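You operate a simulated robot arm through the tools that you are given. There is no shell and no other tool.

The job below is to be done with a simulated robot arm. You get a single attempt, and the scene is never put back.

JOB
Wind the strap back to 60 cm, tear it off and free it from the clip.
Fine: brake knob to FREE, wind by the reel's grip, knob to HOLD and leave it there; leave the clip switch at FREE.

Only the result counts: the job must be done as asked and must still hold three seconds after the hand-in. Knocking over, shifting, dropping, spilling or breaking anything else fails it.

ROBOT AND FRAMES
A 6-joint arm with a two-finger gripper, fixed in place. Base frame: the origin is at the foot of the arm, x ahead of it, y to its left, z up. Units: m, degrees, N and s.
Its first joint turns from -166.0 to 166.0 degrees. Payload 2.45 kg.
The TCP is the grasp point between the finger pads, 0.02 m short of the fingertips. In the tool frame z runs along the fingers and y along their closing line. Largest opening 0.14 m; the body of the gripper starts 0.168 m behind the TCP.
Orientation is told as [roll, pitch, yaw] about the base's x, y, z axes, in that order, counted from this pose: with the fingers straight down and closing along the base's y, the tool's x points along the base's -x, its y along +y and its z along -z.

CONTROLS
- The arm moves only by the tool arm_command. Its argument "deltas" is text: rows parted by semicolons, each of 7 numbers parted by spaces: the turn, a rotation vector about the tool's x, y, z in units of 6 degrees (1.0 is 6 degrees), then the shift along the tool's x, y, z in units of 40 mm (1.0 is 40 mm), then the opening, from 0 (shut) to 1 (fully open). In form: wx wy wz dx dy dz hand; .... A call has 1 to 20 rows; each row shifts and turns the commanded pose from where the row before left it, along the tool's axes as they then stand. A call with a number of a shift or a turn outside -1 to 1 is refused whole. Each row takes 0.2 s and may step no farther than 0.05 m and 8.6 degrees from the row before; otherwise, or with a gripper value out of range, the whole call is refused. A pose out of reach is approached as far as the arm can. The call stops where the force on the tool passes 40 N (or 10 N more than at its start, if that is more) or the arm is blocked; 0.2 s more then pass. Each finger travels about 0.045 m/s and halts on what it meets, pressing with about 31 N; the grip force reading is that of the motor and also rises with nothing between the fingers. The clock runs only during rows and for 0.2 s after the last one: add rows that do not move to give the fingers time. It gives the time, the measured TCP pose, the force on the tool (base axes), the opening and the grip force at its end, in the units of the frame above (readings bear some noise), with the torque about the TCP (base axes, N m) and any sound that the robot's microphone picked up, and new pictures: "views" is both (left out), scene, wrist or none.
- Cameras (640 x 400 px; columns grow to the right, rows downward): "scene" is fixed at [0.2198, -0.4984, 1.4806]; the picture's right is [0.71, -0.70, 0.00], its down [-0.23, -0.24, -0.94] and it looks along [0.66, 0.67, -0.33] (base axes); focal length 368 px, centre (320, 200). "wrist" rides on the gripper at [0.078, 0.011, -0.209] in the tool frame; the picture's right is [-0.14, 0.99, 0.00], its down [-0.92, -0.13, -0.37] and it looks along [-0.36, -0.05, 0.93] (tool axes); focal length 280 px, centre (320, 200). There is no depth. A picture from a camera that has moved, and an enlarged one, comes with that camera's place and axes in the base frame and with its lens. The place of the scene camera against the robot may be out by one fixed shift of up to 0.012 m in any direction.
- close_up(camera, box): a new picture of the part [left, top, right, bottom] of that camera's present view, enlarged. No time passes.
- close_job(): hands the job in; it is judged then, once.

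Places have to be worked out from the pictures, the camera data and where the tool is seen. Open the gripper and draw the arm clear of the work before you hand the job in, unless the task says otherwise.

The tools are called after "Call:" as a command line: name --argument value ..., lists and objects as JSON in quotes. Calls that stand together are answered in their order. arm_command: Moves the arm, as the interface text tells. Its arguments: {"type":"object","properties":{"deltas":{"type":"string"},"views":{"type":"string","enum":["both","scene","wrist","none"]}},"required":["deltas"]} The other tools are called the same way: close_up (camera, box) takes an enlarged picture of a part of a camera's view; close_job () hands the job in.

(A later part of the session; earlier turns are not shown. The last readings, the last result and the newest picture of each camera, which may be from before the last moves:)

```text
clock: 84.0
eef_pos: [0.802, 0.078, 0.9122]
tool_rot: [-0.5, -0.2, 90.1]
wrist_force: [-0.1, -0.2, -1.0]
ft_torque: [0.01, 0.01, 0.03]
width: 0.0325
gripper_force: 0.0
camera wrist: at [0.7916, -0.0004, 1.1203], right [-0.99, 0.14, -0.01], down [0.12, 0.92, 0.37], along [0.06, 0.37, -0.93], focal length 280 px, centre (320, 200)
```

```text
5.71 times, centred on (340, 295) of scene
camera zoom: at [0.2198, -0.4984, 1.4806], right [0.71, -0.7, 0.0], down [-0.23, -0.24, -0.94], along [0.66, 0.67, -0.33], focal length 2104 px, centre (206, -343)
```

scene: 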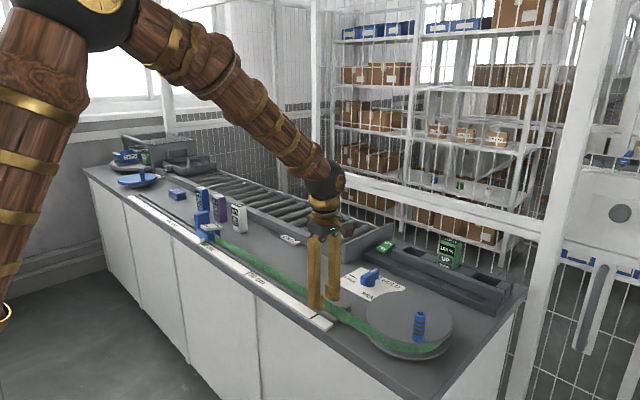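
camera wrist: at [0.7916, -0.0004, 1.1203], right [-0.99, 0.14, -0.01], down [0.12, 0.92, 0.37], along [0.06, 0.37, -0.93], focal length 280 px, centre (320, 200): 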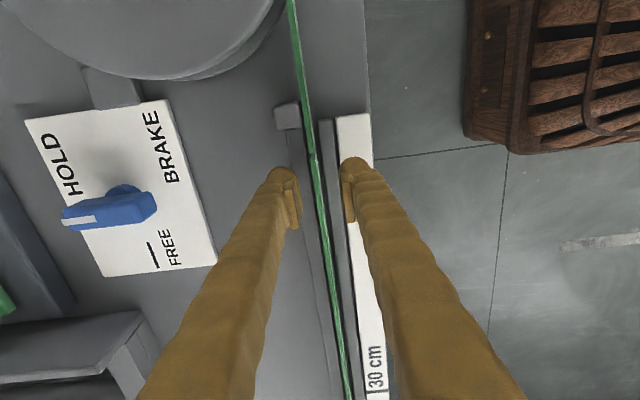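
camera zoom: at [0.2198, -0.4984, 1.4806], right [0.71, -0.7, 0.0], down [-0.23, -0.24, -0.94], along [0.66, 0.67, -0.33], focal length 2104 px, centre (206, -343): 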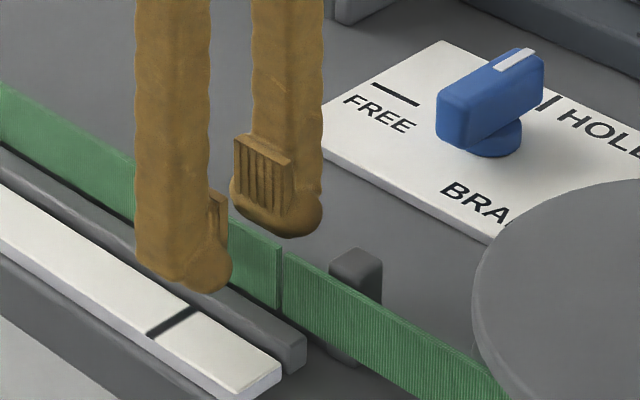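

Fingers straddle the strap properly. I go 6 mm lower and close on it.

Call:
arm_command --deltas "0 0 0 0 0 0.15 0.23; 0 0 0 0 0 0 0.23; 0 0 0 0 0 0 0; 0 0 0 0 0 0 0; 0 0 0 0 0 0 0; 0 0 0 0 0 0 0" --views "both"

Call:
close_up --camera "wrist" --box '[250, 100, 390, 260]'

```text
clock: 85.4
eef_pos: [0.8031, 0.0791, 0.9057]
tool_rot: [-0.3, -0.3, 90.0]
wrist_force: [0.4, 0.0, 0.9]
ft_torque: [0.01, -0.01, 0.03]
width: 0.0004
gripper_force: 29.1
camera wrist: at [0.7921, -0.0004, 1.1137], right [-0.99, 0.14, -0.01], down [0.12, 0.92, 0.37], along [0.06, 0.37, -0.93], focal length 280 px, centre (320, 200)
```

scene: 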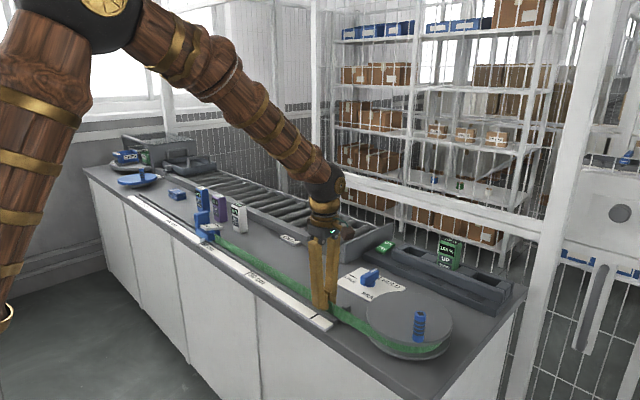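
wrist: 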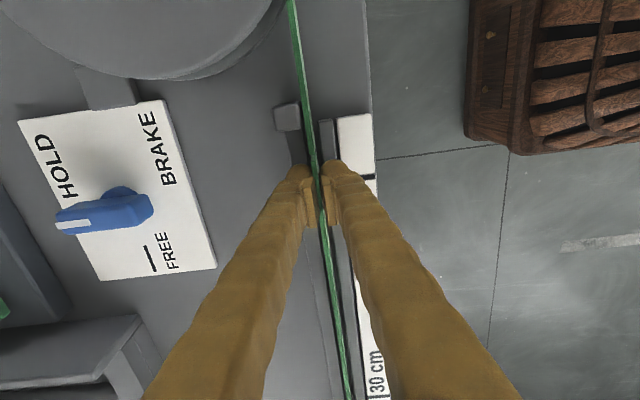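

```text
2.50 times, centred on (320, 180) of wrist
camera zoom: at [0.7921, -0.0004, 1.1137], right [-0.99, 0.14, -0.01], down [0.12, 0.92, 0.37], along [0.06, 0.37, -0.93], focal length 701 px, centre (320, 250)
```

zoom: 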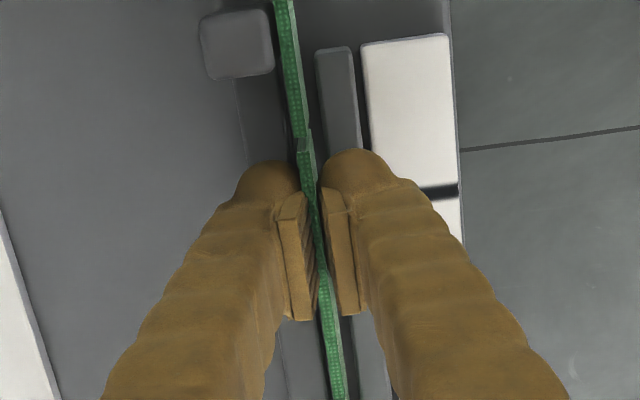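

The width reads ~0 though the strap shows between the pads. I pull gently 12 mm along +y to feel whether the strap is actually held.

Call:
arm_command --deltas "0 0 0 -0.1 0 0 0; 0 0 0 -0.1 0 0 0; 0 0 0 -0.1 0 0 0; 0 0 0 0 0 0 0" --views "both"

Call:
close_up --camera "wrist" --box '[250, 60, 390, 220]'

Call:
close_up --camera "scene" --box '[290, 260, 390, 330]'

Call:
close_up --camera "scene" --box '[180, 215, 230, 255]'

```text
clock: 86.4
eef_pos: [0.8063, 0.0886, 0.9061]
tool_rot: [-0.4, -0.2, 90.1]
wrist_force: [-1.0, 0.4, 0.4]
ft_torque: [0.01, 0.04, 0.01]
width: 0.0001
gripper_force: 29.7
camera wrist: at [0.7931, 0.0099, 1.1135], right [-0.99, 0.14, -0.01], down [0.12, 0.92, 0.37], along [0.06, 0.37, -0.93], focal length 280 px, centre (320, 200)
```

scene: 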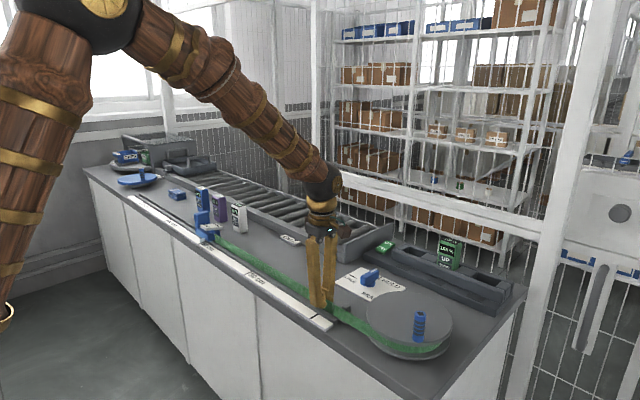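
wrist: 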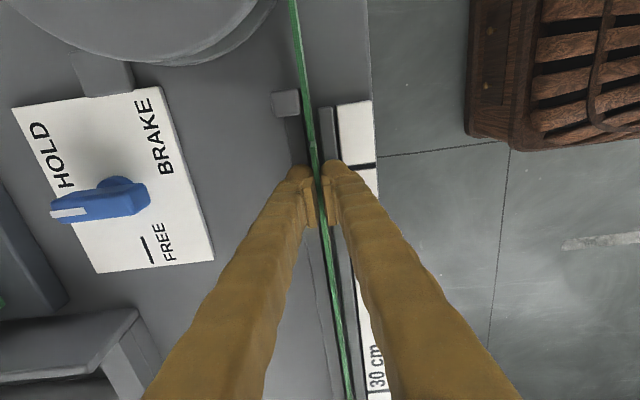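

```text
2.50 times, centred on (320, 140) of wrist
camera zoom: at [0.7931, 0.0099, 1.1135], right [-0.99, 0.14, -0.01], down [0.12, 0.92, 0.37], along [0.06, 0.37, -0.93], focal length 701 px, centre (320, 350)
```

zoom: 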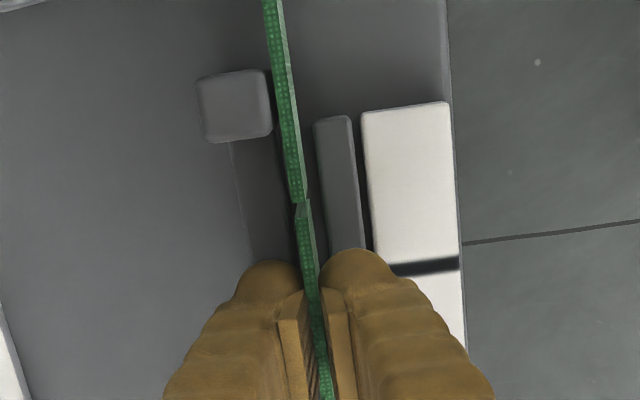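

```text
5.71 times, centred on (340, 295) of scene
camera zoom: at [0.2198, -0.4984, 1.4806], right [0.71, -0.7, 0.0], down [-0.23, -0.24, -0.94], along [0.66, 0.67, -0.33], focal length 2104 px, centre (206, -343)
```

zoom: 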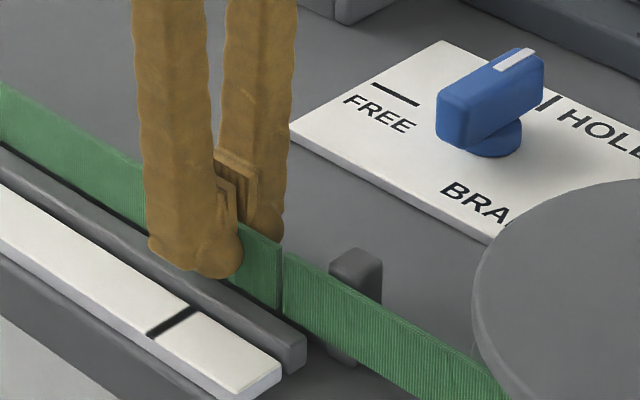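

```text
10.00 times, centred on (205, 235) of scene
camera zoom: at [0.2198, -0.4984, 1.4806], right [0.71, -0.7, 0.0], down [-0.23, -0.24, -0.94], along [0.66, 0.67, -0.33], focal length 3682 px, centre (1470, -150)
```

zoom: 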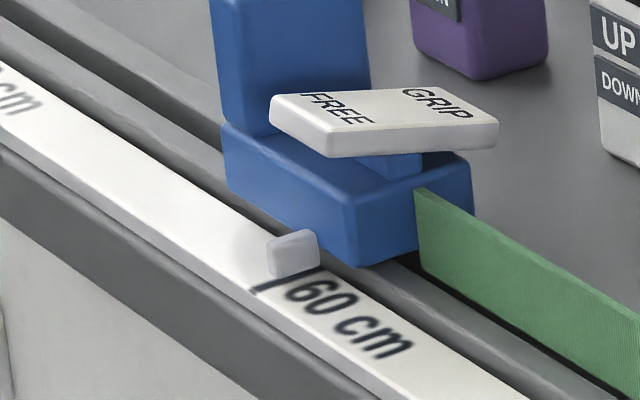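

The fingers closed fully and felt nothing: the strap itself can't be gripped, so tearing must come from pulling the clip (its tall post) against the held reel. I open, rise and head for the clip.

Call:
arm_command --deltas "0 0 0 0 0 0 0.2; 0 0 0 0 0 0 0.2; 0 0 0 0 0 -0.9 0.3; 0 0 0 0 0 -0.9 0.3; 0 0 0 0 0 -0.9 0.3; 0 0 0 0 0 -0.9 0.3; 0 0 0 0 0 -0.9 0.3; 0 0 1 0 0 0 0.3; 0 0 1 0 0 0 0.3; 0 0 1 0 0 0 0.3; 0 0 1 0 0 0 0.3; 0 0 1 0 0 0 0.3; 0 0 1 0 0 0 0.3; 0 0 1 0 0 0 0.3; 0 0 1 0 0 0 0.3; 0 0 1 0 0 0 0.3; 0 0 1 0 0 0 0.3; 0 0 1 0 0 0 0.3; 0 0 1 0 0 0 0.3" --views "none"

Call:
arm_command --deltas "0 0 1 0 0 0 0.3; 0 0 1 0 0 0 0.3; 0 0 1 0 0 0 0.3; 0 0 0 0 0 0 0.3" --views "wrist"

```text
clock: 90.4
eef_pos: [0.8041, 0.0888, 1.0853]
tool_rot: [0.1, -0.4, 18.0]
wrist_force: [0.4, -0.7, 0.4]
ft_torque: [-0.02, 0.0, 0.05]
width: 0.042
gripper_force: 0.1
```

```text
clock: 91.4
eef_pos: [0.8033, 0.0889, 1.0843]
tool_rot: [0.1, -0.4, 0.0]
wrist_force: [0.4, -0.5, 0.6]
ft_torque: [-0.03, -0.03, 0.01]
width: 0.0421
gripper_force: 0.1
camera wrist: at [0.7245, 0.0998, 1.293], right [0.14, 0.99, 0.0], down [0.92, -0.13, 0.37], along [0.37, -0.05, -0.93], focal length 280 px, centre (320, 200)
```

wrist: 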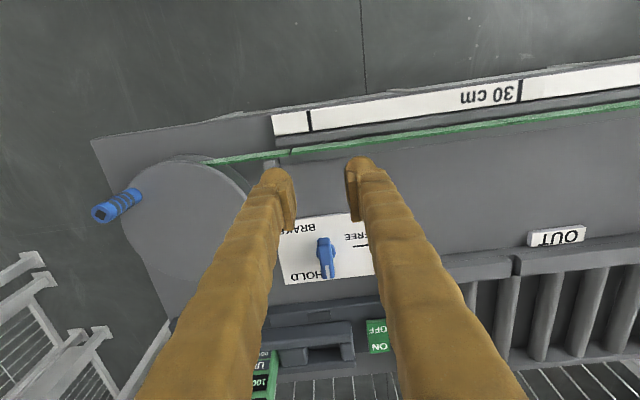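

Call:
arm_command --deltas "0 0 0 0.282 0.894 0 0.3; 0 0 0 0.282 0.894 0 0.3; 0 0 0 0.282 0.894 0 0.3; 0 0 0 0.282 0.894 0 0.3; 0 0 0 0.282 0.894 0 0.3; 0 0 0 0.282 0.894 0 0.3; 0 0 0 0.282 0.894 0 0.3; 0 0 0 0.282 0.894 0 0.3; 0 0 0 0.282 0.894 0 0.3; 0 0 0 0.282 0.894 0 0.3; 0 0 0 0.282 0.894 0 0.3; 0 0 0 0.282 0.894 0 0.3; 0 0 0 0.282 0.894 0 0.3; 0 0 0 0.282 0.894 0 0.3; 0 0 0 0.282 0.894 0 0.3; 0 0 0 0.282 0.894 0 0.3; 0 0 0 0.282 0.894 0 0.3; 0 0 0 0.282 0.894 0 0.3" --views "none"

Call:
arm_command --deltas "0 -0.952 0 0 0 0 0.3; 0 -0.952 0 0 0 0 0.3; 0 -0.952 0 0 0 0 0.3; 0 -0.952 0 0 0 0 0.3; 0 -0.952 0 0 0 0 0.3; 0 -0.952 0 0 0 0 0.3; 0 -0.952 0 0 0 0 0.3; 0 0 0 0 0 0 0.3" --views "both"

```text
clock: 95.2
eef_pos: [0.5992, 0.7311, 1.084]
tool_rot: [0.1, -0.4, 0.1]
wrist_force: [-1.4, 0.6, -0.1]
ft_torque: [0.01, 0.01, -0.03]
width: 0.042
gripper_force: 0.0
```

```text
clock: 97.0
eef_pos: [0.5996, 0.7325, 1.086]
tool_rot: [0.2, -40.4, 0.0]
wrist_force: [0.2, 0.2, 1.4]
ft_torque: [0.03, -0.01, 0.01]
width: 0.0418
gripper_force: 0.1
camera wrist: at [0.4051, 0.7443, 1.1941], right [0.1, 0.99, 0.09], down [0.46, -0.13, 0.88], along [0.88, -0.05, -0.47], focal length 280 px, centre (320, 200)
```

scene: 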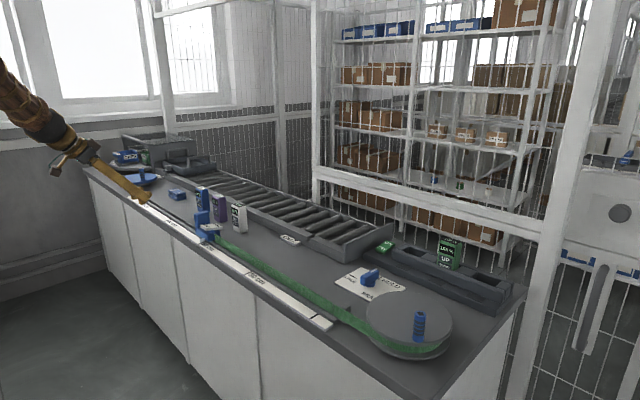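
wrist: 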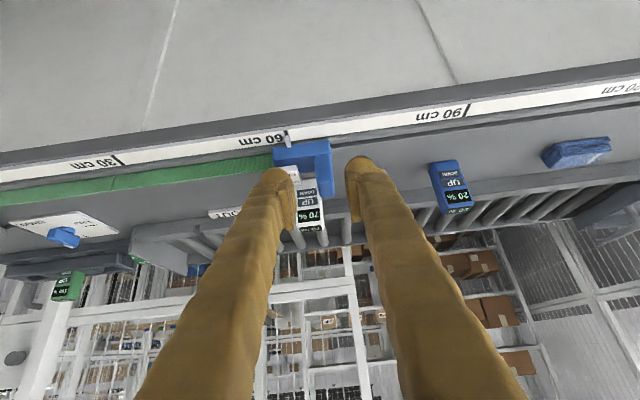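

Call:
close_up --camera "wrist" --box '[250, 110, 390, 230]'

Call:
close_up --camera "wrist" --box '[340, 110, 640, 280]'

```text
3.33 times, centred on (320, 170) of wrist
camera zoom: at [0.4051, 0.7443, 1.1941], right [0.1, 0.99, 0.09], down [0.46, -0.13, 0.88], along [0.88, -0.05, -0.47], focal length 935 px, centre (320, 300)
```

zoom: 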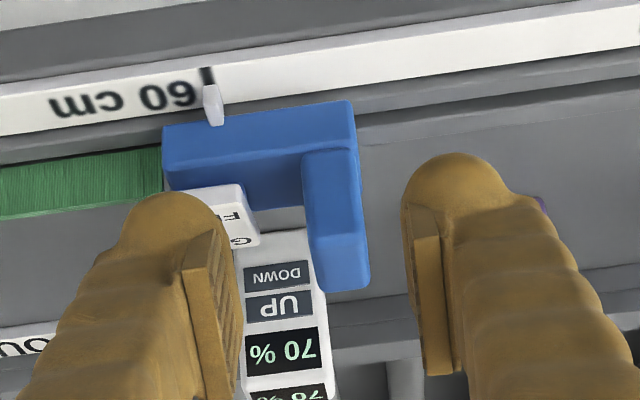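

```text
2.13 times, centred on (490, 195) of wrist
camera zoom: at [0.4051, 0.7443, 1.1941], right [0.1, 0.99, 0.09], down [0.46, -0.13, 0.88], along [0.88, -0.05, -0.47], focal length 598 px, centre (-43, 211)
```

zoom: 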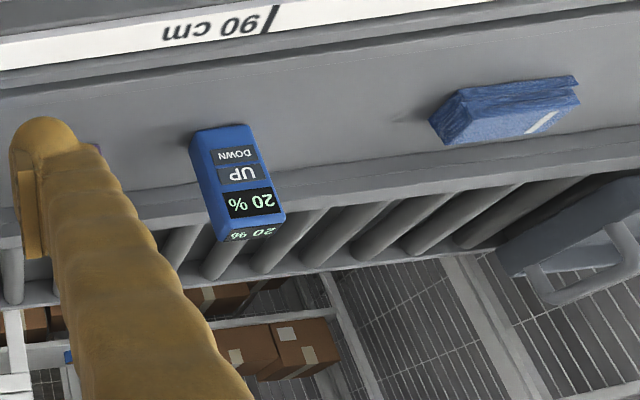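

The clip's tall post spans about x 0.787-0.839, y 0.722-0.747, z 0.90-0.956, with a ~3 cm gap to the rocker. I approach it tilted 40°, fingers straddling it in y, stopping short first to check.

Call:
arm_command --deltas "0 0 0 -0.756 0.05 0 0.3; 0 0 0 -0.756 0 0 0.3; 0 0 0 0 0 0.8 0.3; 0 0 0 0 0 0.8 0.3; 0 0 0 0 0 0.8 0.3; 0 0 0 0 0 0.8 0.3; 0 0 0 0 0 0.6 0.3; 0 0 0 0 0 0 0.3" --views "both"

Call:
close_up --camera "wrist" --box '[230, 120, 410, 270]'

Call:
close_up --camera "scene" --box '[140, 160, 260, 250]'

```text
clock: 98.8
eef_pos: [0.7468, 0.735, 1.0122]
tool_rot: [0.4, -40.3, -0.2]
wrist_force: [0.8, -0.3, -0.3]
ft_torque: [0.01, 0.02, 0.0]
width: 0.0421
gripper_force: 0.1
camera wrist: at [0.5524, 0.7457, 1.1206], right [0.1, 0.99, 0.09], down [0.46, -0.13, 0.88], along [0.88, -0.05, -0.47], focal length 280 px, centre (320, 200)
```

scene: 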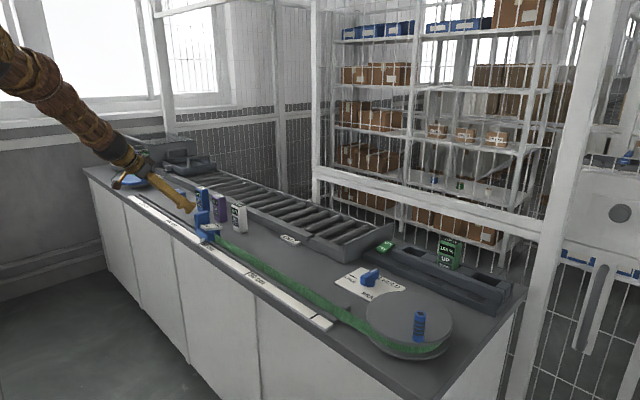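
wrist: 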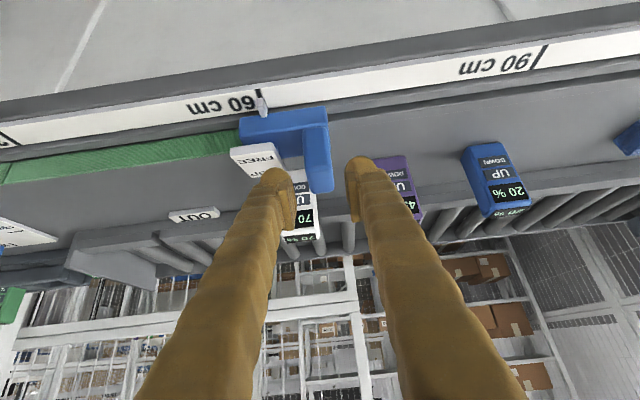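

```text
2.67 times, centred on (320, 195) of wrist
camera zoom: at [0.5524, 0.7457, 1.1206], right [0.1, 0.99, 0.09], down [0.46, -0.13, 0.88], along [0.88, -0.05, -0.47], focal length 748 px, centre (320, 213)
```

zoom: 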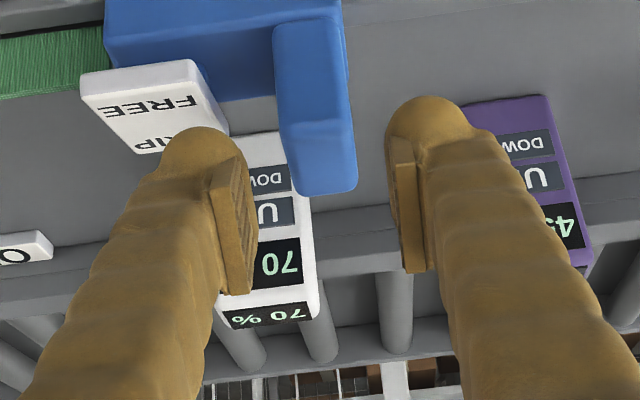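

```text
4.44 times, centred on (200, 205) of scene
camera zoom: at [0.2198, -0.4984, 1.4806], right [0.71, -0.7, 0.0], down [-0.23, -0.24, -0.94], along [0.66, 0.67, -0.33], focal length 1636 px, centre (853, 178)
```

zoom: 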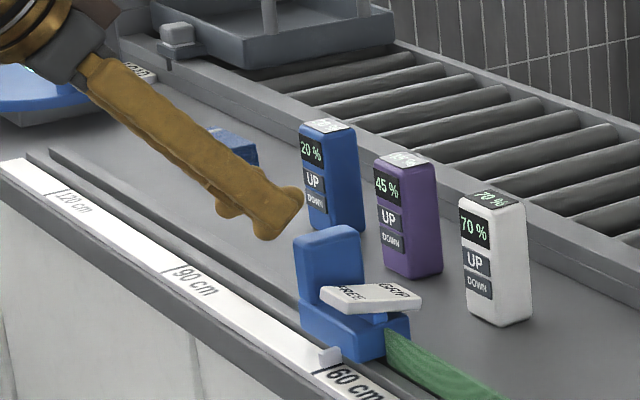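

Alignment is good (post centre y 0.734, TCP y 0.735). I advance the remaining 10 cm along the tool axis around the post.

Call:
arm_command --deltas "0 0 0 0 0 0.7 0.3; 0 0 0 0 0 0.7 0.3; 0 0 0 0 0 0.6 0.3; 0 0 0 0 0 0.45 0.3; 0 0 0 0 0 0 0.3" --views "both"

Call:
close_up --camera "wrist" --box '[230, 90, 410, 260]'

Call:
close_up --camera "scene" --box '[160, 180, 260, 250]'

```text
clock: 99.8
eef_pos: [0.8028, 0.7379, 0.946]
tool_rot: [0.5, -40.5, -0.2]
wrist_force: [-3.0, -1.3, 6.5]
ft_torque: [-0.38, 0.06, -0.13]
width: 0.0435
gripper_force: 1.2
stopped in row 4: the force on the tool passed its limit at 64 N (the readings are from after the stop); the commanded pose is now the measured one
camera wrist: at [0.6082, 0.748, 1.054], right [0.1, 0.99, 0.1], down [0.46, -0.13, 0.88], along [0.88, -0.05, -0.47], focal length 280 px, centre (320, 200)
```

scene: 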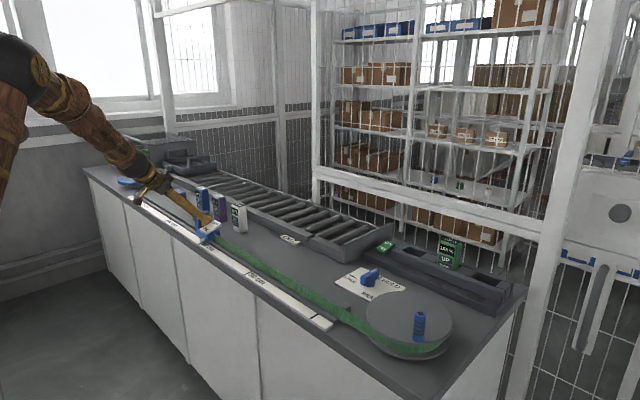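
wrist: 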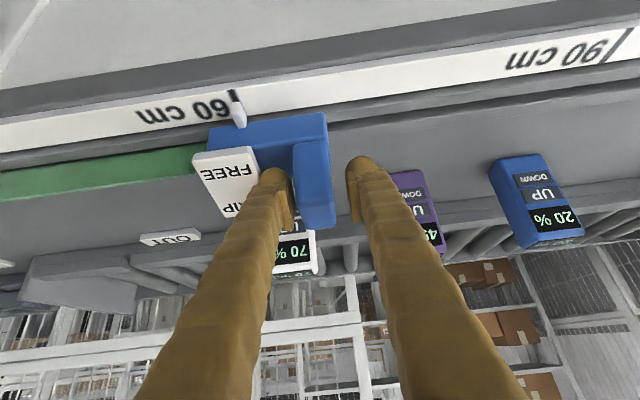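

```text
2.35 times, centred on (320, 175) of wrist
camera zoom: at [0.6082, 0.748, 1.054], right [0.1, 0.99, 0.1], down [0.46, -0.13, 0.88], along [0.88, -0.05, -0.47], focal length 660 px, centre (320, 259)
```

zoom: 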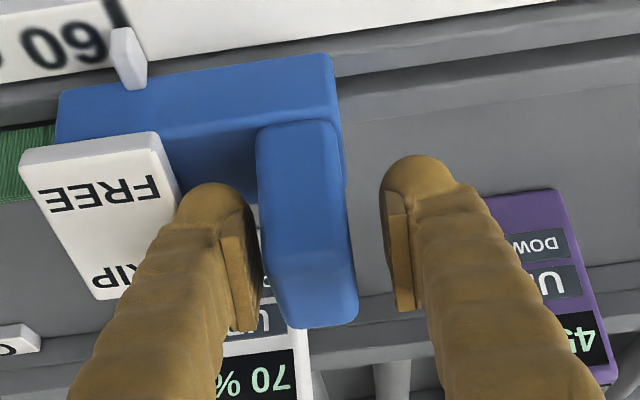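

```text
5.71 times, centred on (210, 215) of scene
camera zoom: at [0.2198, -0.4984, 1.4806], right [0.71, -0.7, 0.0], down [-0.23, -0.24, -0.94], along [0.66, 0.67, -0.33], focal length 2104 px, centre (949, 114)
```

zoom: 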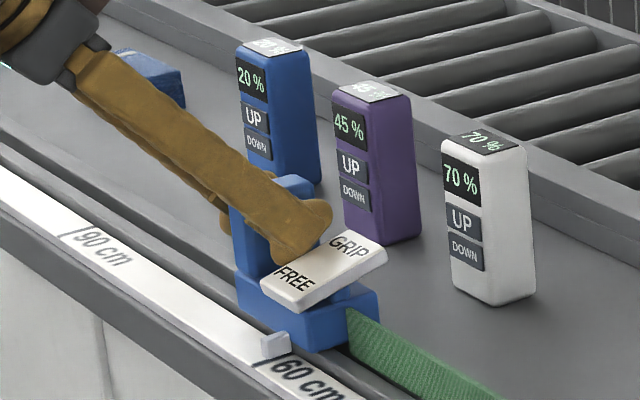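

The finger brushed the rocker on the way in: the switch has tipped to FREE and the move stopped. I back out along the tool axis and check whether the clip shifted.

Call:
arm_command --deltas "0 0 0 0 0 -0.5 0.3; 0 0 0 0 0 -0.7 0.3; 0 0 0 0 0 -0.8 0.3; 0 0 0 0 0 -0.8 0.3; 0 0 0 0 0 -0.8 0.3; 0 0 0 0 0 0 0.3" --views "both"

Call:
close_up --camera "scene" --box '[180, 215, 230, 255]'

Call:
close_up --camera "wrist" --box '[230, 90, 410, 210]'

Call:
close_up --camera "scene" --box '[320, 270, 400, 345]'

```text
clock: 101.2
eef_pos: [0.7092, 0.7337, 1.0552]
tool_rot: [0.5, -40.4, -0.1]
wrist_force: [-0.5, 0.0, -0.2]
ft_torque: [0.0, 0.01, 0.03]
width: 0.0419
gripper_force: 0.0
camera wrist: at [0.5141, 0.7439, 1.1628], right [0.1, 0.99, 0.1], down [0.46, -0.13, 0.88], along [0.88, -0.05, -0.47], focal length 280 px, centre (320, 200)
```

scene: 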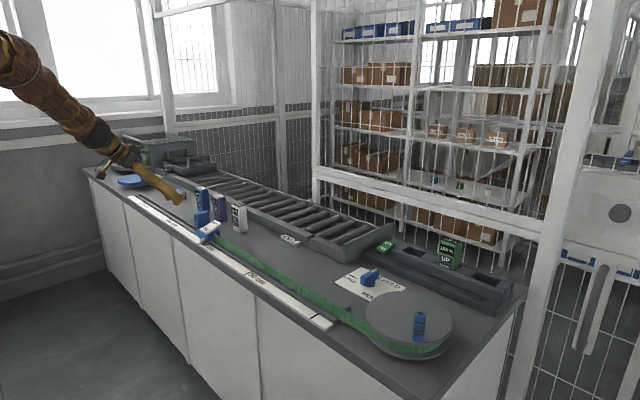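
wrist: 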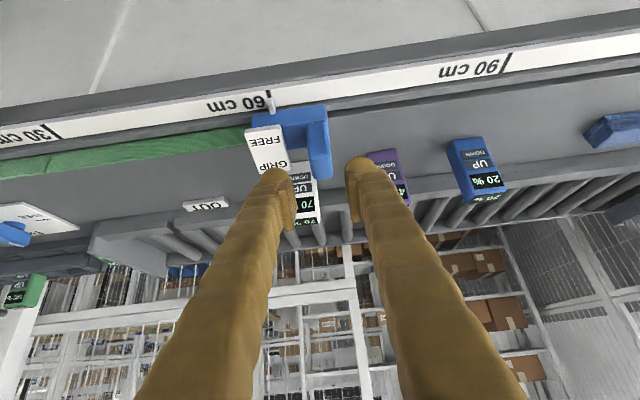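

```text
10.00 times, centred on (205, 235) of scene
camera zoom: at [0.2198, -0.4984, 1.4806], right [0.71, -0.7, 0.0], down [-0.23, -0.24, -0.94], along [0.66, 0.67, -0.33], focal length 3682 px, centre (1470, -150)
```

zoom: 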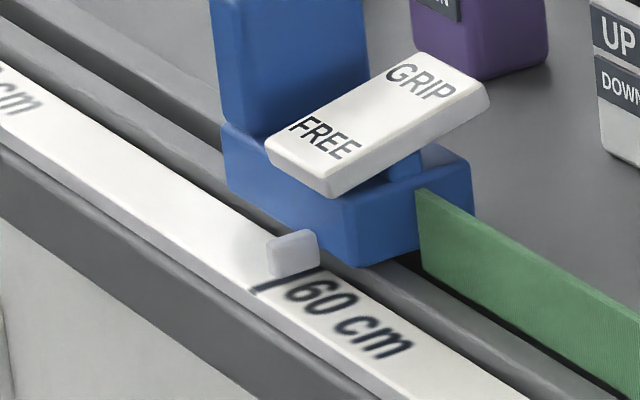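

```text
3.33 times, centred on (320, 150) of wrist
camera zoom: at [0.5141, 0.7439, 1.1628], right [0.1, 0.99, 0.1], down [0.46, -0.13, 0.88], along [0.88, -0.05, -0.47], focal length 935 px, centre (320, 367)
```

zoom: 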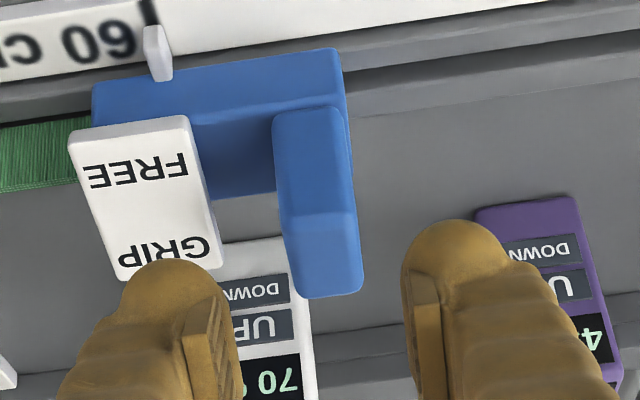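

```text
5.33 times, centred on (360, 308) of scene
camera zoom: at [0.2198, -0.4984, 1.4806], right [0.71, -0.7, 0.0], down [-0.23, -0.24, -0.94], along [0.66, 0.67, -0.33], focal length 1964 px, centre (107, -373)
```

zoom: 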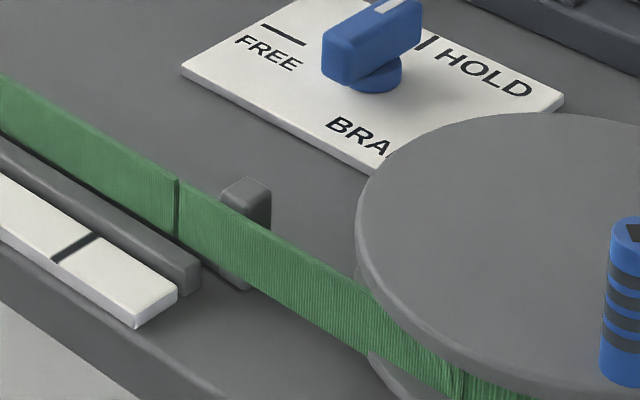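

The clip didn't shift (pointer still at 60), only the rocker flipped to FREE. I'll put it back to GRIP before tearing: I close the fingers and move above the GRIP end at about (0.832, 0.667).

Call:
arm_command --deltas "0 0 0 0 0 0 0; 0 0 0 0 0 0 0; 0 0 0 -0.363 -0.419 0.76 0; 0 0 0 -0.363 -0.419 0.76 0; 0 0 0 -0.363 -0.419 0.76 0; 0 0 0 -0.363 -0.419 0.76 0; 0 0 0 0 0 0 0" --views "both"

Call:
close_up --camera "wrist" --box '[230, 80, 410, 230]'

Call:
close_up --camera "scene" --box '[160, 180, 260, 250]'

```text
clock: 102.8
eef_pos: [0.8331, 0.6703, 0.9968]
tool_rot: [0.5, -40.4, -0.2]
wrist_force: [-0.2, -0.4, -0.9]
ft_torque: [0.0, 0.0, -0.02]
width: 0.0001
gripper_force: 29.3
camera wrist: at [0.6384, 0.6806, 1.1054], right [0.1, 0.99, 0.1], down [0.46, -0.13, 0.88], along [0.88, -0.05, -0.47], focal length 280 px, centre (320, 200)
```

scene: 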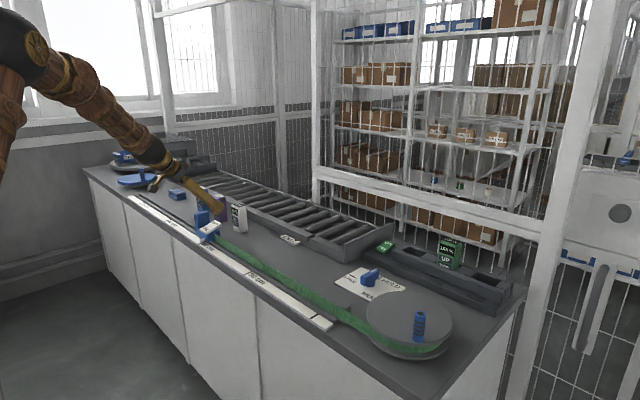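
wrist: 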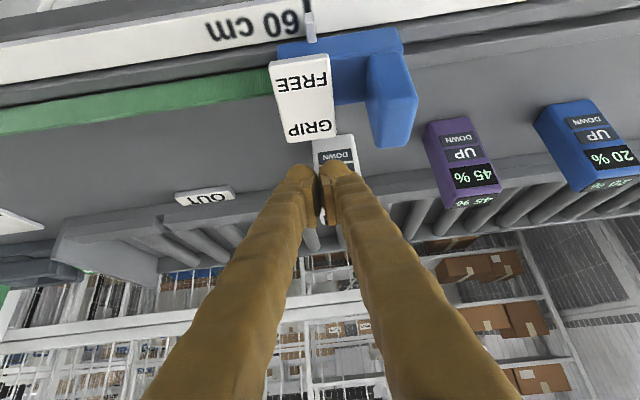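

```text
2.67 times, centred on (320, 155) of wrist
camera zoom: at [0.6384, 0.6806, 1.1054], right [0.1, 0.99, 0.1], down [0.46, -0.13, 0.88], along [0.88, -0.05, -0.47], focal length 748 px, centre (320, 320)
```

zoom: 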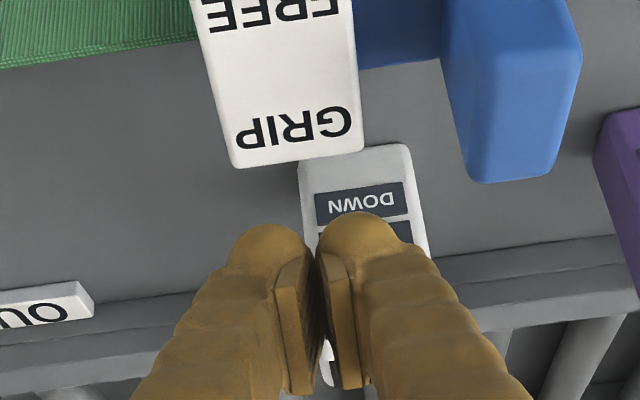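

```text
5.71 times, centred on (210, 215) of scene
camera zoom: at [0.2198, -0.4984, 1.4806], right [0.71, -0.7, 0.0], down [-0.23, -0.24, -0.94], along [0.66, 0.67, -0.33], focal length 2104 px, centre (949, 114)
```

zoom: 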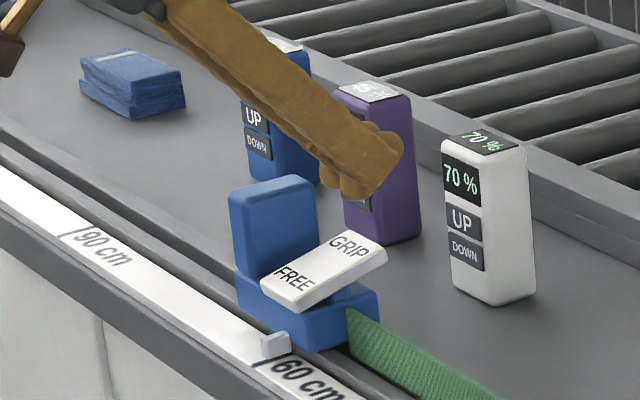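

Fingers are above and slightly beyond the GRIP end (edge x about 0.833). I shift to x 0.82 and press straight down in small steps until the rocker tips.

Call:
arm_command --deltas "0 0 0 0.2475 -0.08 -0.21 0; 0 0 0 0.4 0 0.47 0; 0 0 0 0.13 0 0.152 0; 0 0 0 0.13 0 0.152 0; 0 0 0 0.13 0 0.152 0; 0 0 0 0 0 0 0" --views "both"

Call:
close_up --camera "scene" --box '[160, 180, 260, 250]'

```text
clock: 104.2
eef_pos: [0.8206, 0.6681, 0.9525]
tool_rot: [0.6, -40.5, -0.3]
wrist_force: [-1.2, -0.4, 22.7]
ft_torque: [-0.06, 0.13, -0.02]
width: 0.0058
gripper_force: 29.2
camera wrist: at [0.6258, 0.6782, 1.0603], right [0.1, 0.99, 0.1], down [0.46, -0.13, 0.88], along [0.88, -0.04, -0.47], focal length 280 px, centre (320, 200)
```

scene: 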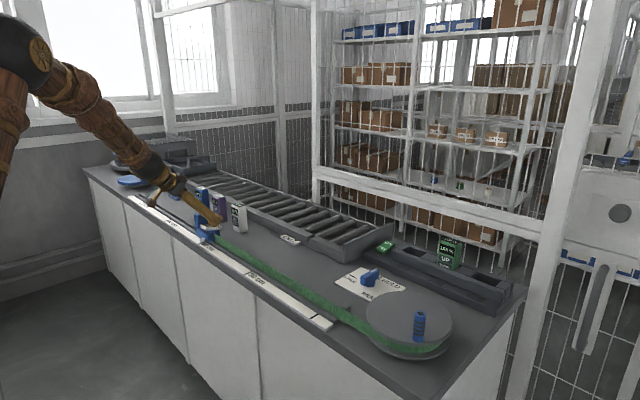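
wrist: 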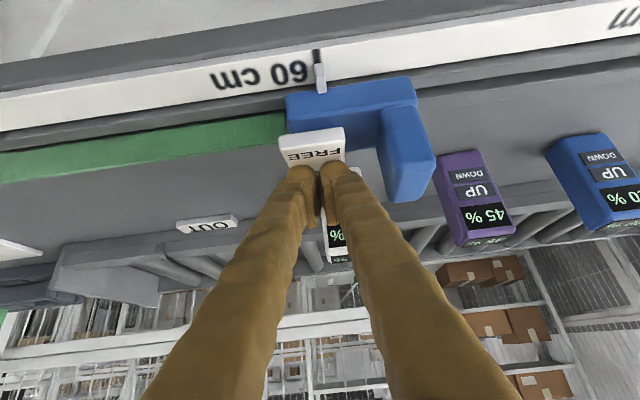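

```text
5.71 times, centred on (210, 215) of scene
camera zoom: at [0.2198, -0.4984, 1.4806], right [0.71, -0.7, 0.0], down [-0.23, -0.24, -0.94], along [0.66, 0.67, -0.33], focal length 2104 px, centre (949, 114)
```

zoom: 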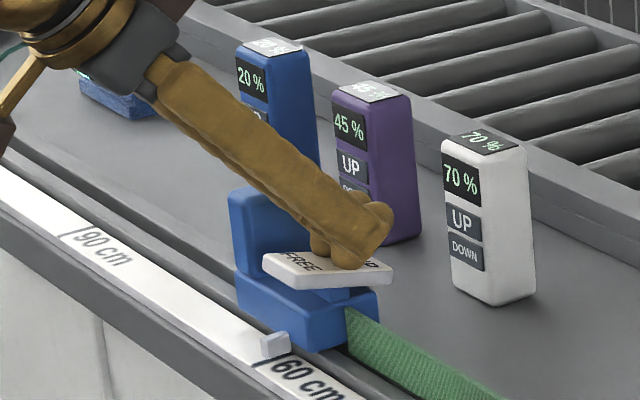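

The rocker has tipped to GRIP under ~23 N. I raise straight up and check that it stays.

Call:
arm_command --deltas "0 0 0 -0.486 0 -0.571 0; 0 0 0 -0.486 0 -0.571 0; 0 0 0 0 0 0 0" --views "wrist"

Call:
close_up --camera "scene" --box '[180, 215, 230, 255]'

Call:
close_up --camera "wrist" --box '[230, 60, 410, 210]'

```text
clock: 105.0
eef_pos: [0.8217, 0.6677, 1.0104]
tool_rot: [0.5, -40.4, -0.2]
wrist_force: [0.3, -0.1, 0.3]
ft_torque: [0.05, -0.01, -0.02]
width: 0.0
gripper_force: 29.5
camera wrist: at [0.6277, 0.6784, 1.1187], right [0.1, 0.99, 0.1], down [0.46, -0.13, 0.88], along [0.88, -0.05, -0.47], focal length 280 px, centre (320, 200)
```

wrist: 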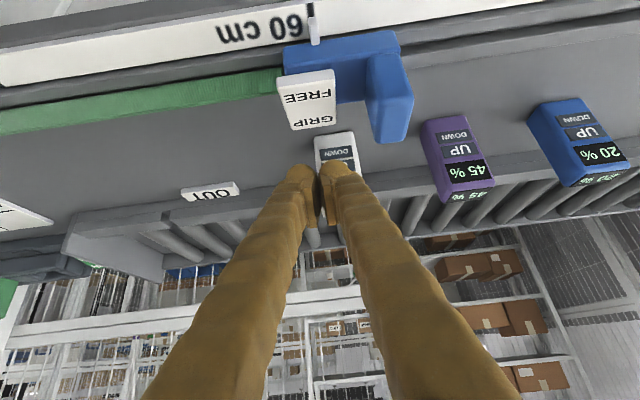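

```text
10.00 times, centred on (205, 235) of scene
camera zoom: at [0.2198, -0.4984, 1.4806], right [0.71, -0.7, 0.0], down [-0.23, -0.24, -0.94], along [0.66, 0.67, -0.33], focal length 3682 px, centre (1470, -150)
```

zoom: 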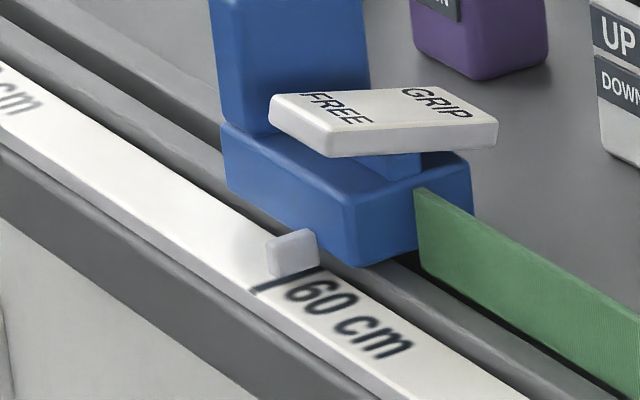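

```text
2.67 times, centred on (320, 135) of wrist
camera zoom: at [0.6277, 0.6784, 1.1187], right [0.1, 0.99, 0.1], down [0.46, -0.13, 0.88], along [0.88, -0.05, -0.47], focal length 748 px, centre (320, 373)
```

zoom: 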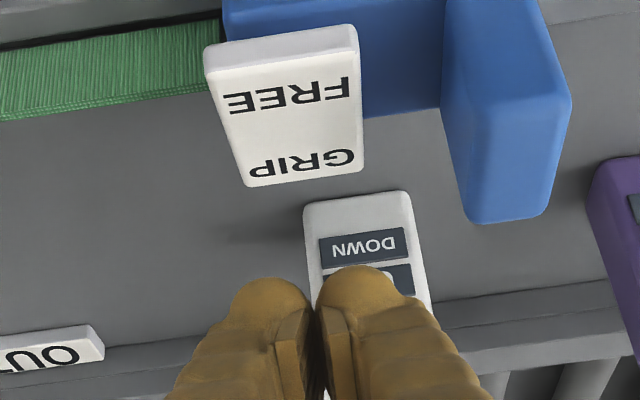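

The rocker is back in its original GRIP position and the pointer still at 60. Now I back off, open to ~38 mm and go around the upper part of the post only, staying above the rocker.

Call:
arm_command --deltas "0 0 0 0 0 -0.84 0; 0 0 0 0 0 -0.84 0; 0 0 0 0.459 0.826 0 0.27; 0 0 0 0.459 0.826 0 0.27; 0 0 0 0 0 0 0.27; 0 0 0 0 0 0 0.27" --views "wrist"

Call:
close_up --camera "wrist" --box '[230, 90, 410, 240]'

```text
clock: 106.4
eef_pos: [0.7475, 0.7333, 1.0359]
tool_rot: [0.5, -40.4, -0.3]
wrist_force: [-0.1, 0.3, -0.1]
ft_torque: [-0.01, 0.01, 0.01]
width: 0.0375
gripper_force: 0.0
camera wrist: at [0.5529, 0.7443, 1.1454], right [0.1, 0.99, 0.1], down [0.46, -0.13, 0.88], along [0.88, -0.05, -0.47], focal length 280 px, centre (320, 200)
```

wrist: 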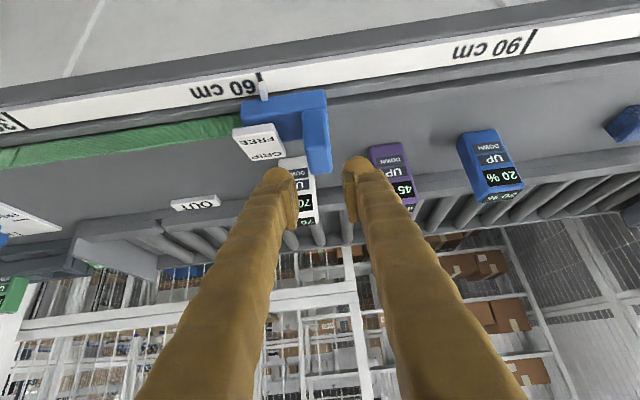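

```text
2.67 times, centred on (320, 165) of wrist
camera zoom: at [0.5529, 0.7443, 1.1454], right [0.1, 0.99, 0.1], down [0.46, -0.13, 0.88], along [0.88, -0.05, -0.47], focal length 748 px, centre (320, 293)
```

zoom: 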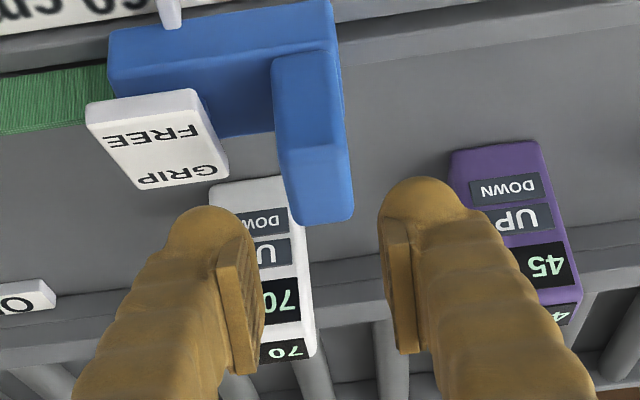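

Call:
arm_command --deltas "0 0 0 0 0 0.7 0.27; 0 0 0 0 0 0.7 0.27; 0 0 0 0 0 0.6 0.27; 0 0 0 0 0 0.4 0.27; 0 0 0 0 0 0 0.27" --views "both"

Call:
close_up --camera "wrist" --box '[230, 90, 410, 260]'

Call:
close_up --camera "scene" --box '[160, 180, 260, 250]'

```text
clock: 107.6
eef_pos: [0.8102, 0.7341, 0.9643]
tool_rot: [0.6, -40.4, -0.2]
wrist_force: [0.2, -0.3, 1.2]
ft_torque: [0.01, 0.04, 0.0]
width: 0.0376
gripper_force: 0.1
camera wrist: at [0.6159, 0.7443, 1.0725], right [0.1, 0.99, 0.1], down [0.46, -0.13, 0.88], along [0.88, -0.05, -0.47], focal length 280 px, centre (320, 200)
```

scene: 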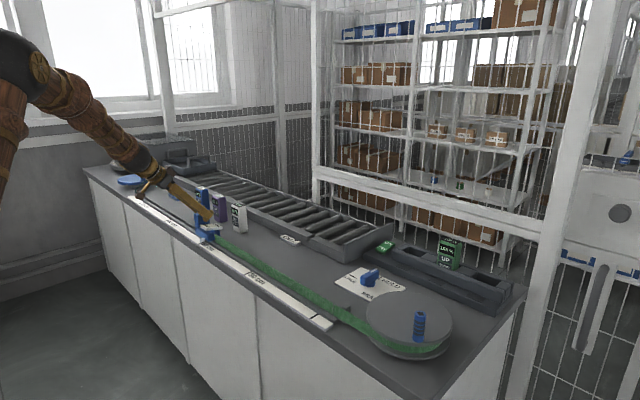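
wrist: 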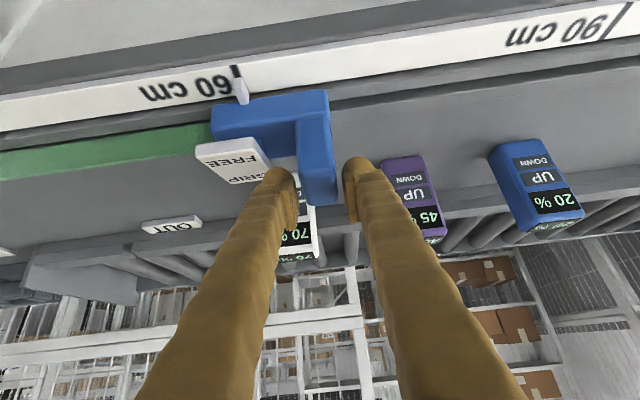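

```text
2.35 times, centred on (320, 175) of wrist
camera zoom: at [0.6159, 0.7443, 1.0725], right [0.1, 0.99, 0.1], down [0.46, -0.13, 0.88], along [0.88, -0.05, -0.47], focal length 660 px, centre (320, 259)
```

zoom: 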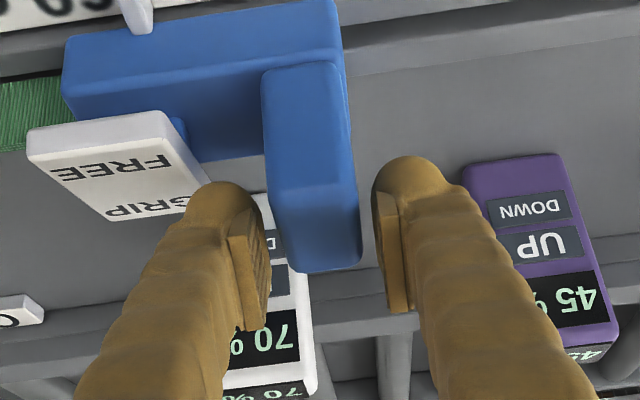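

```text
5.71 times, centred on (210, 215) of scene
camera zoom: at [0.2198, -0.4984, 1.4806], right [0.71, -0.7, 0.0], down [-0.23, -0.24, -0.94], along [0.66, 0.67, -0.33], focal length 2104 px, centre (949, 114)
```

zoom: 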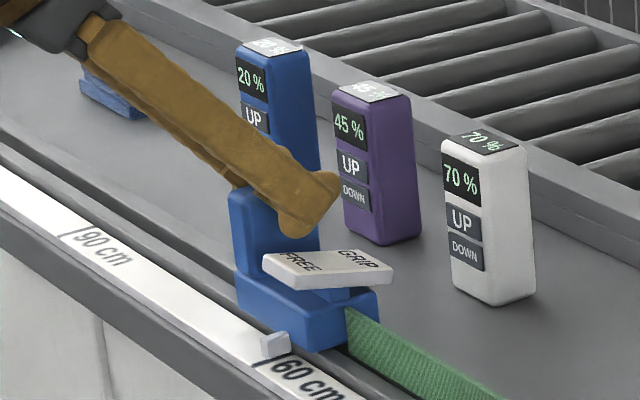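

The fingers straddle the top of the post above the rocker. With the brake on HOLD and the clip on GRIP, I pull +y slowly to tear the strap.

Call:
arm_command --deltas "0 0 0 0 0.08 0 0.27; 0 0 0 0 0.08 0 0.27; 0 0 0 0 0.08 0 0.27; 0 0 0 0 0.08 0 0.27; 0 0 0 0 0.08 0 0.27" --views "wrist"

Call:
close_up --camera "scene" --box '[180, 215, 230, 255]'

Call:
close_up --camera "scene" --box '[320, 270, 400, 345]'

```text
clock: 108.8
eef_pos: [0.8101, 0.75, 0.9645]
tool_rot: [0.3, -40.3, -0.2]
wrist_force: [4.9, -14.2, 0.4]
ft_torque: [-0.12, -0.03, 0.1]
width: 0.0475
gripper_force: 6.9
camera wrist: at [0.6156, 0.7595, 1.0732], right [0.1, 0.99, 0.09], down [0.46, -0.13, 0.88], along [0.88, -0.05, -0.47], focal length 280 px, centre (320, 200)
```

wrist: 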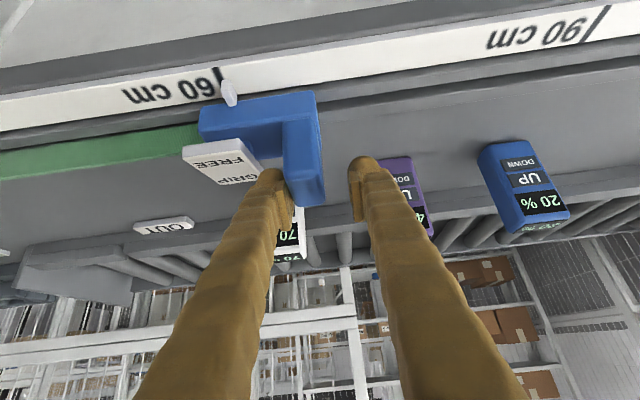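

```text
10.00 times, centred on (205, 235) of scene
camera zoom: at [0.2198, -0.4984, 1.4806], right [0.71, -0.7, 0.0], down [-0.23, -0.24, -0.94], along [0.66, 0.67, -0.33], focal length 3682 px, centre (1470, -150)
```

zoom: 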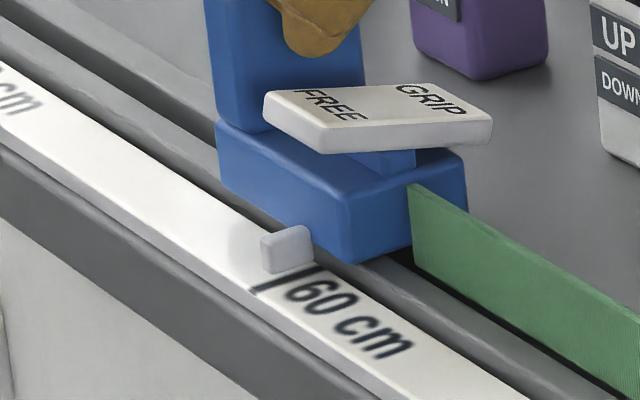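

```text
5.33 times, centred on (360, 308) of scene
camera zoom: at [0.2198, -0.4984, 1.4806], right [0.71, -0.7, 0.0], down [-0.23, -0.24, -0.94], along [0.66, 0.67, -0.33], focal length 1964 px, centre (107, -373)
```

zoom: 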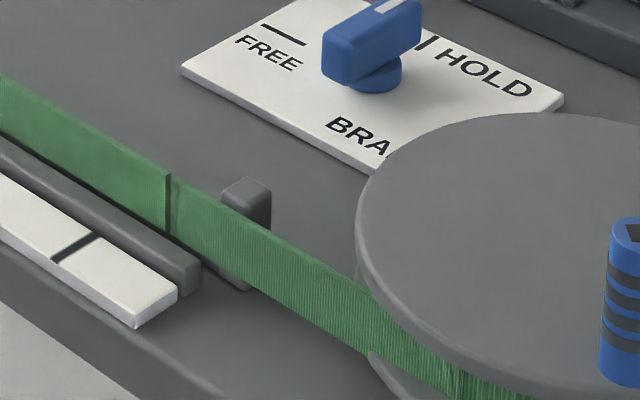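

The clip has come about 4 mm with 14 N and the finger is giving way elastically; the reel hasn't turned. I pull further in small steps.

Call:
arm_command --deltas "0 0 0 0 0.08 0 0.27; 0 0 0 0 0.08 0 0.27; 0 0 0 0 0.08 0 0.27; 0 0 0 0 0 0 0.27" --views "wrist"

Call:
close_up --camera "scene" --box '[180, 215, 230, 255]'

Call:
close_up --camera "scene" --box '[320, 270, 400, 345]'

```text
clock: 109.8
eef_pos: [0.8118, 0.7598, 0.9637]
tool_rot: [0.4, -40.3, -0.1]
wrist_force: [0.4, 0.0, 0.9]
ft_torque: [-0.04, 0.04, -0.02]
width: 0.0376
gripper_force: 0.0
camera wrist: at [0.6163, 0.7706, 1.0725], right [0.1, 0.99, 0.1], down [0.46, -0.13, 0.88], along [0.88, -0.05, -0.47], focal length 280 px, centre (320, 200)
```

wrist: 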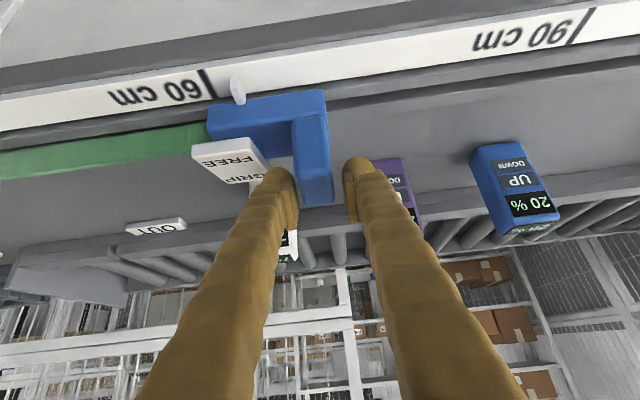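

```text
10.00 times, centred on (205, 235) of scene
camera zoom: at [0.2198, -0.4984, 1.4806], right [0.71, -0.7, 0.0], down [-0.23, -0.24, -0.94], along [0.66, 0.67, -0.33], focal length 3682 px, centre (1470, -150)
```

zoom: 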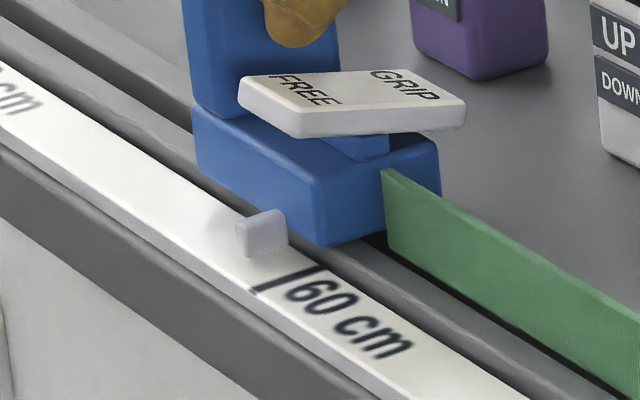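

```text
5.33 times, centred on (360, 308) of scene
camera zoom: at [0.2198, -0.4984, 1.4806], right [0.71, -0.7, 0.0], down [-0.23, -0.24, -0.94], along [0.66, 0.67, -0.33], focal length 1964 px, centre (107, -373)
```

zoom: 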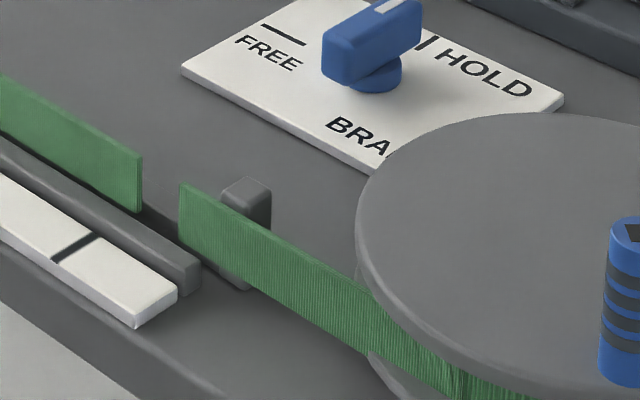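

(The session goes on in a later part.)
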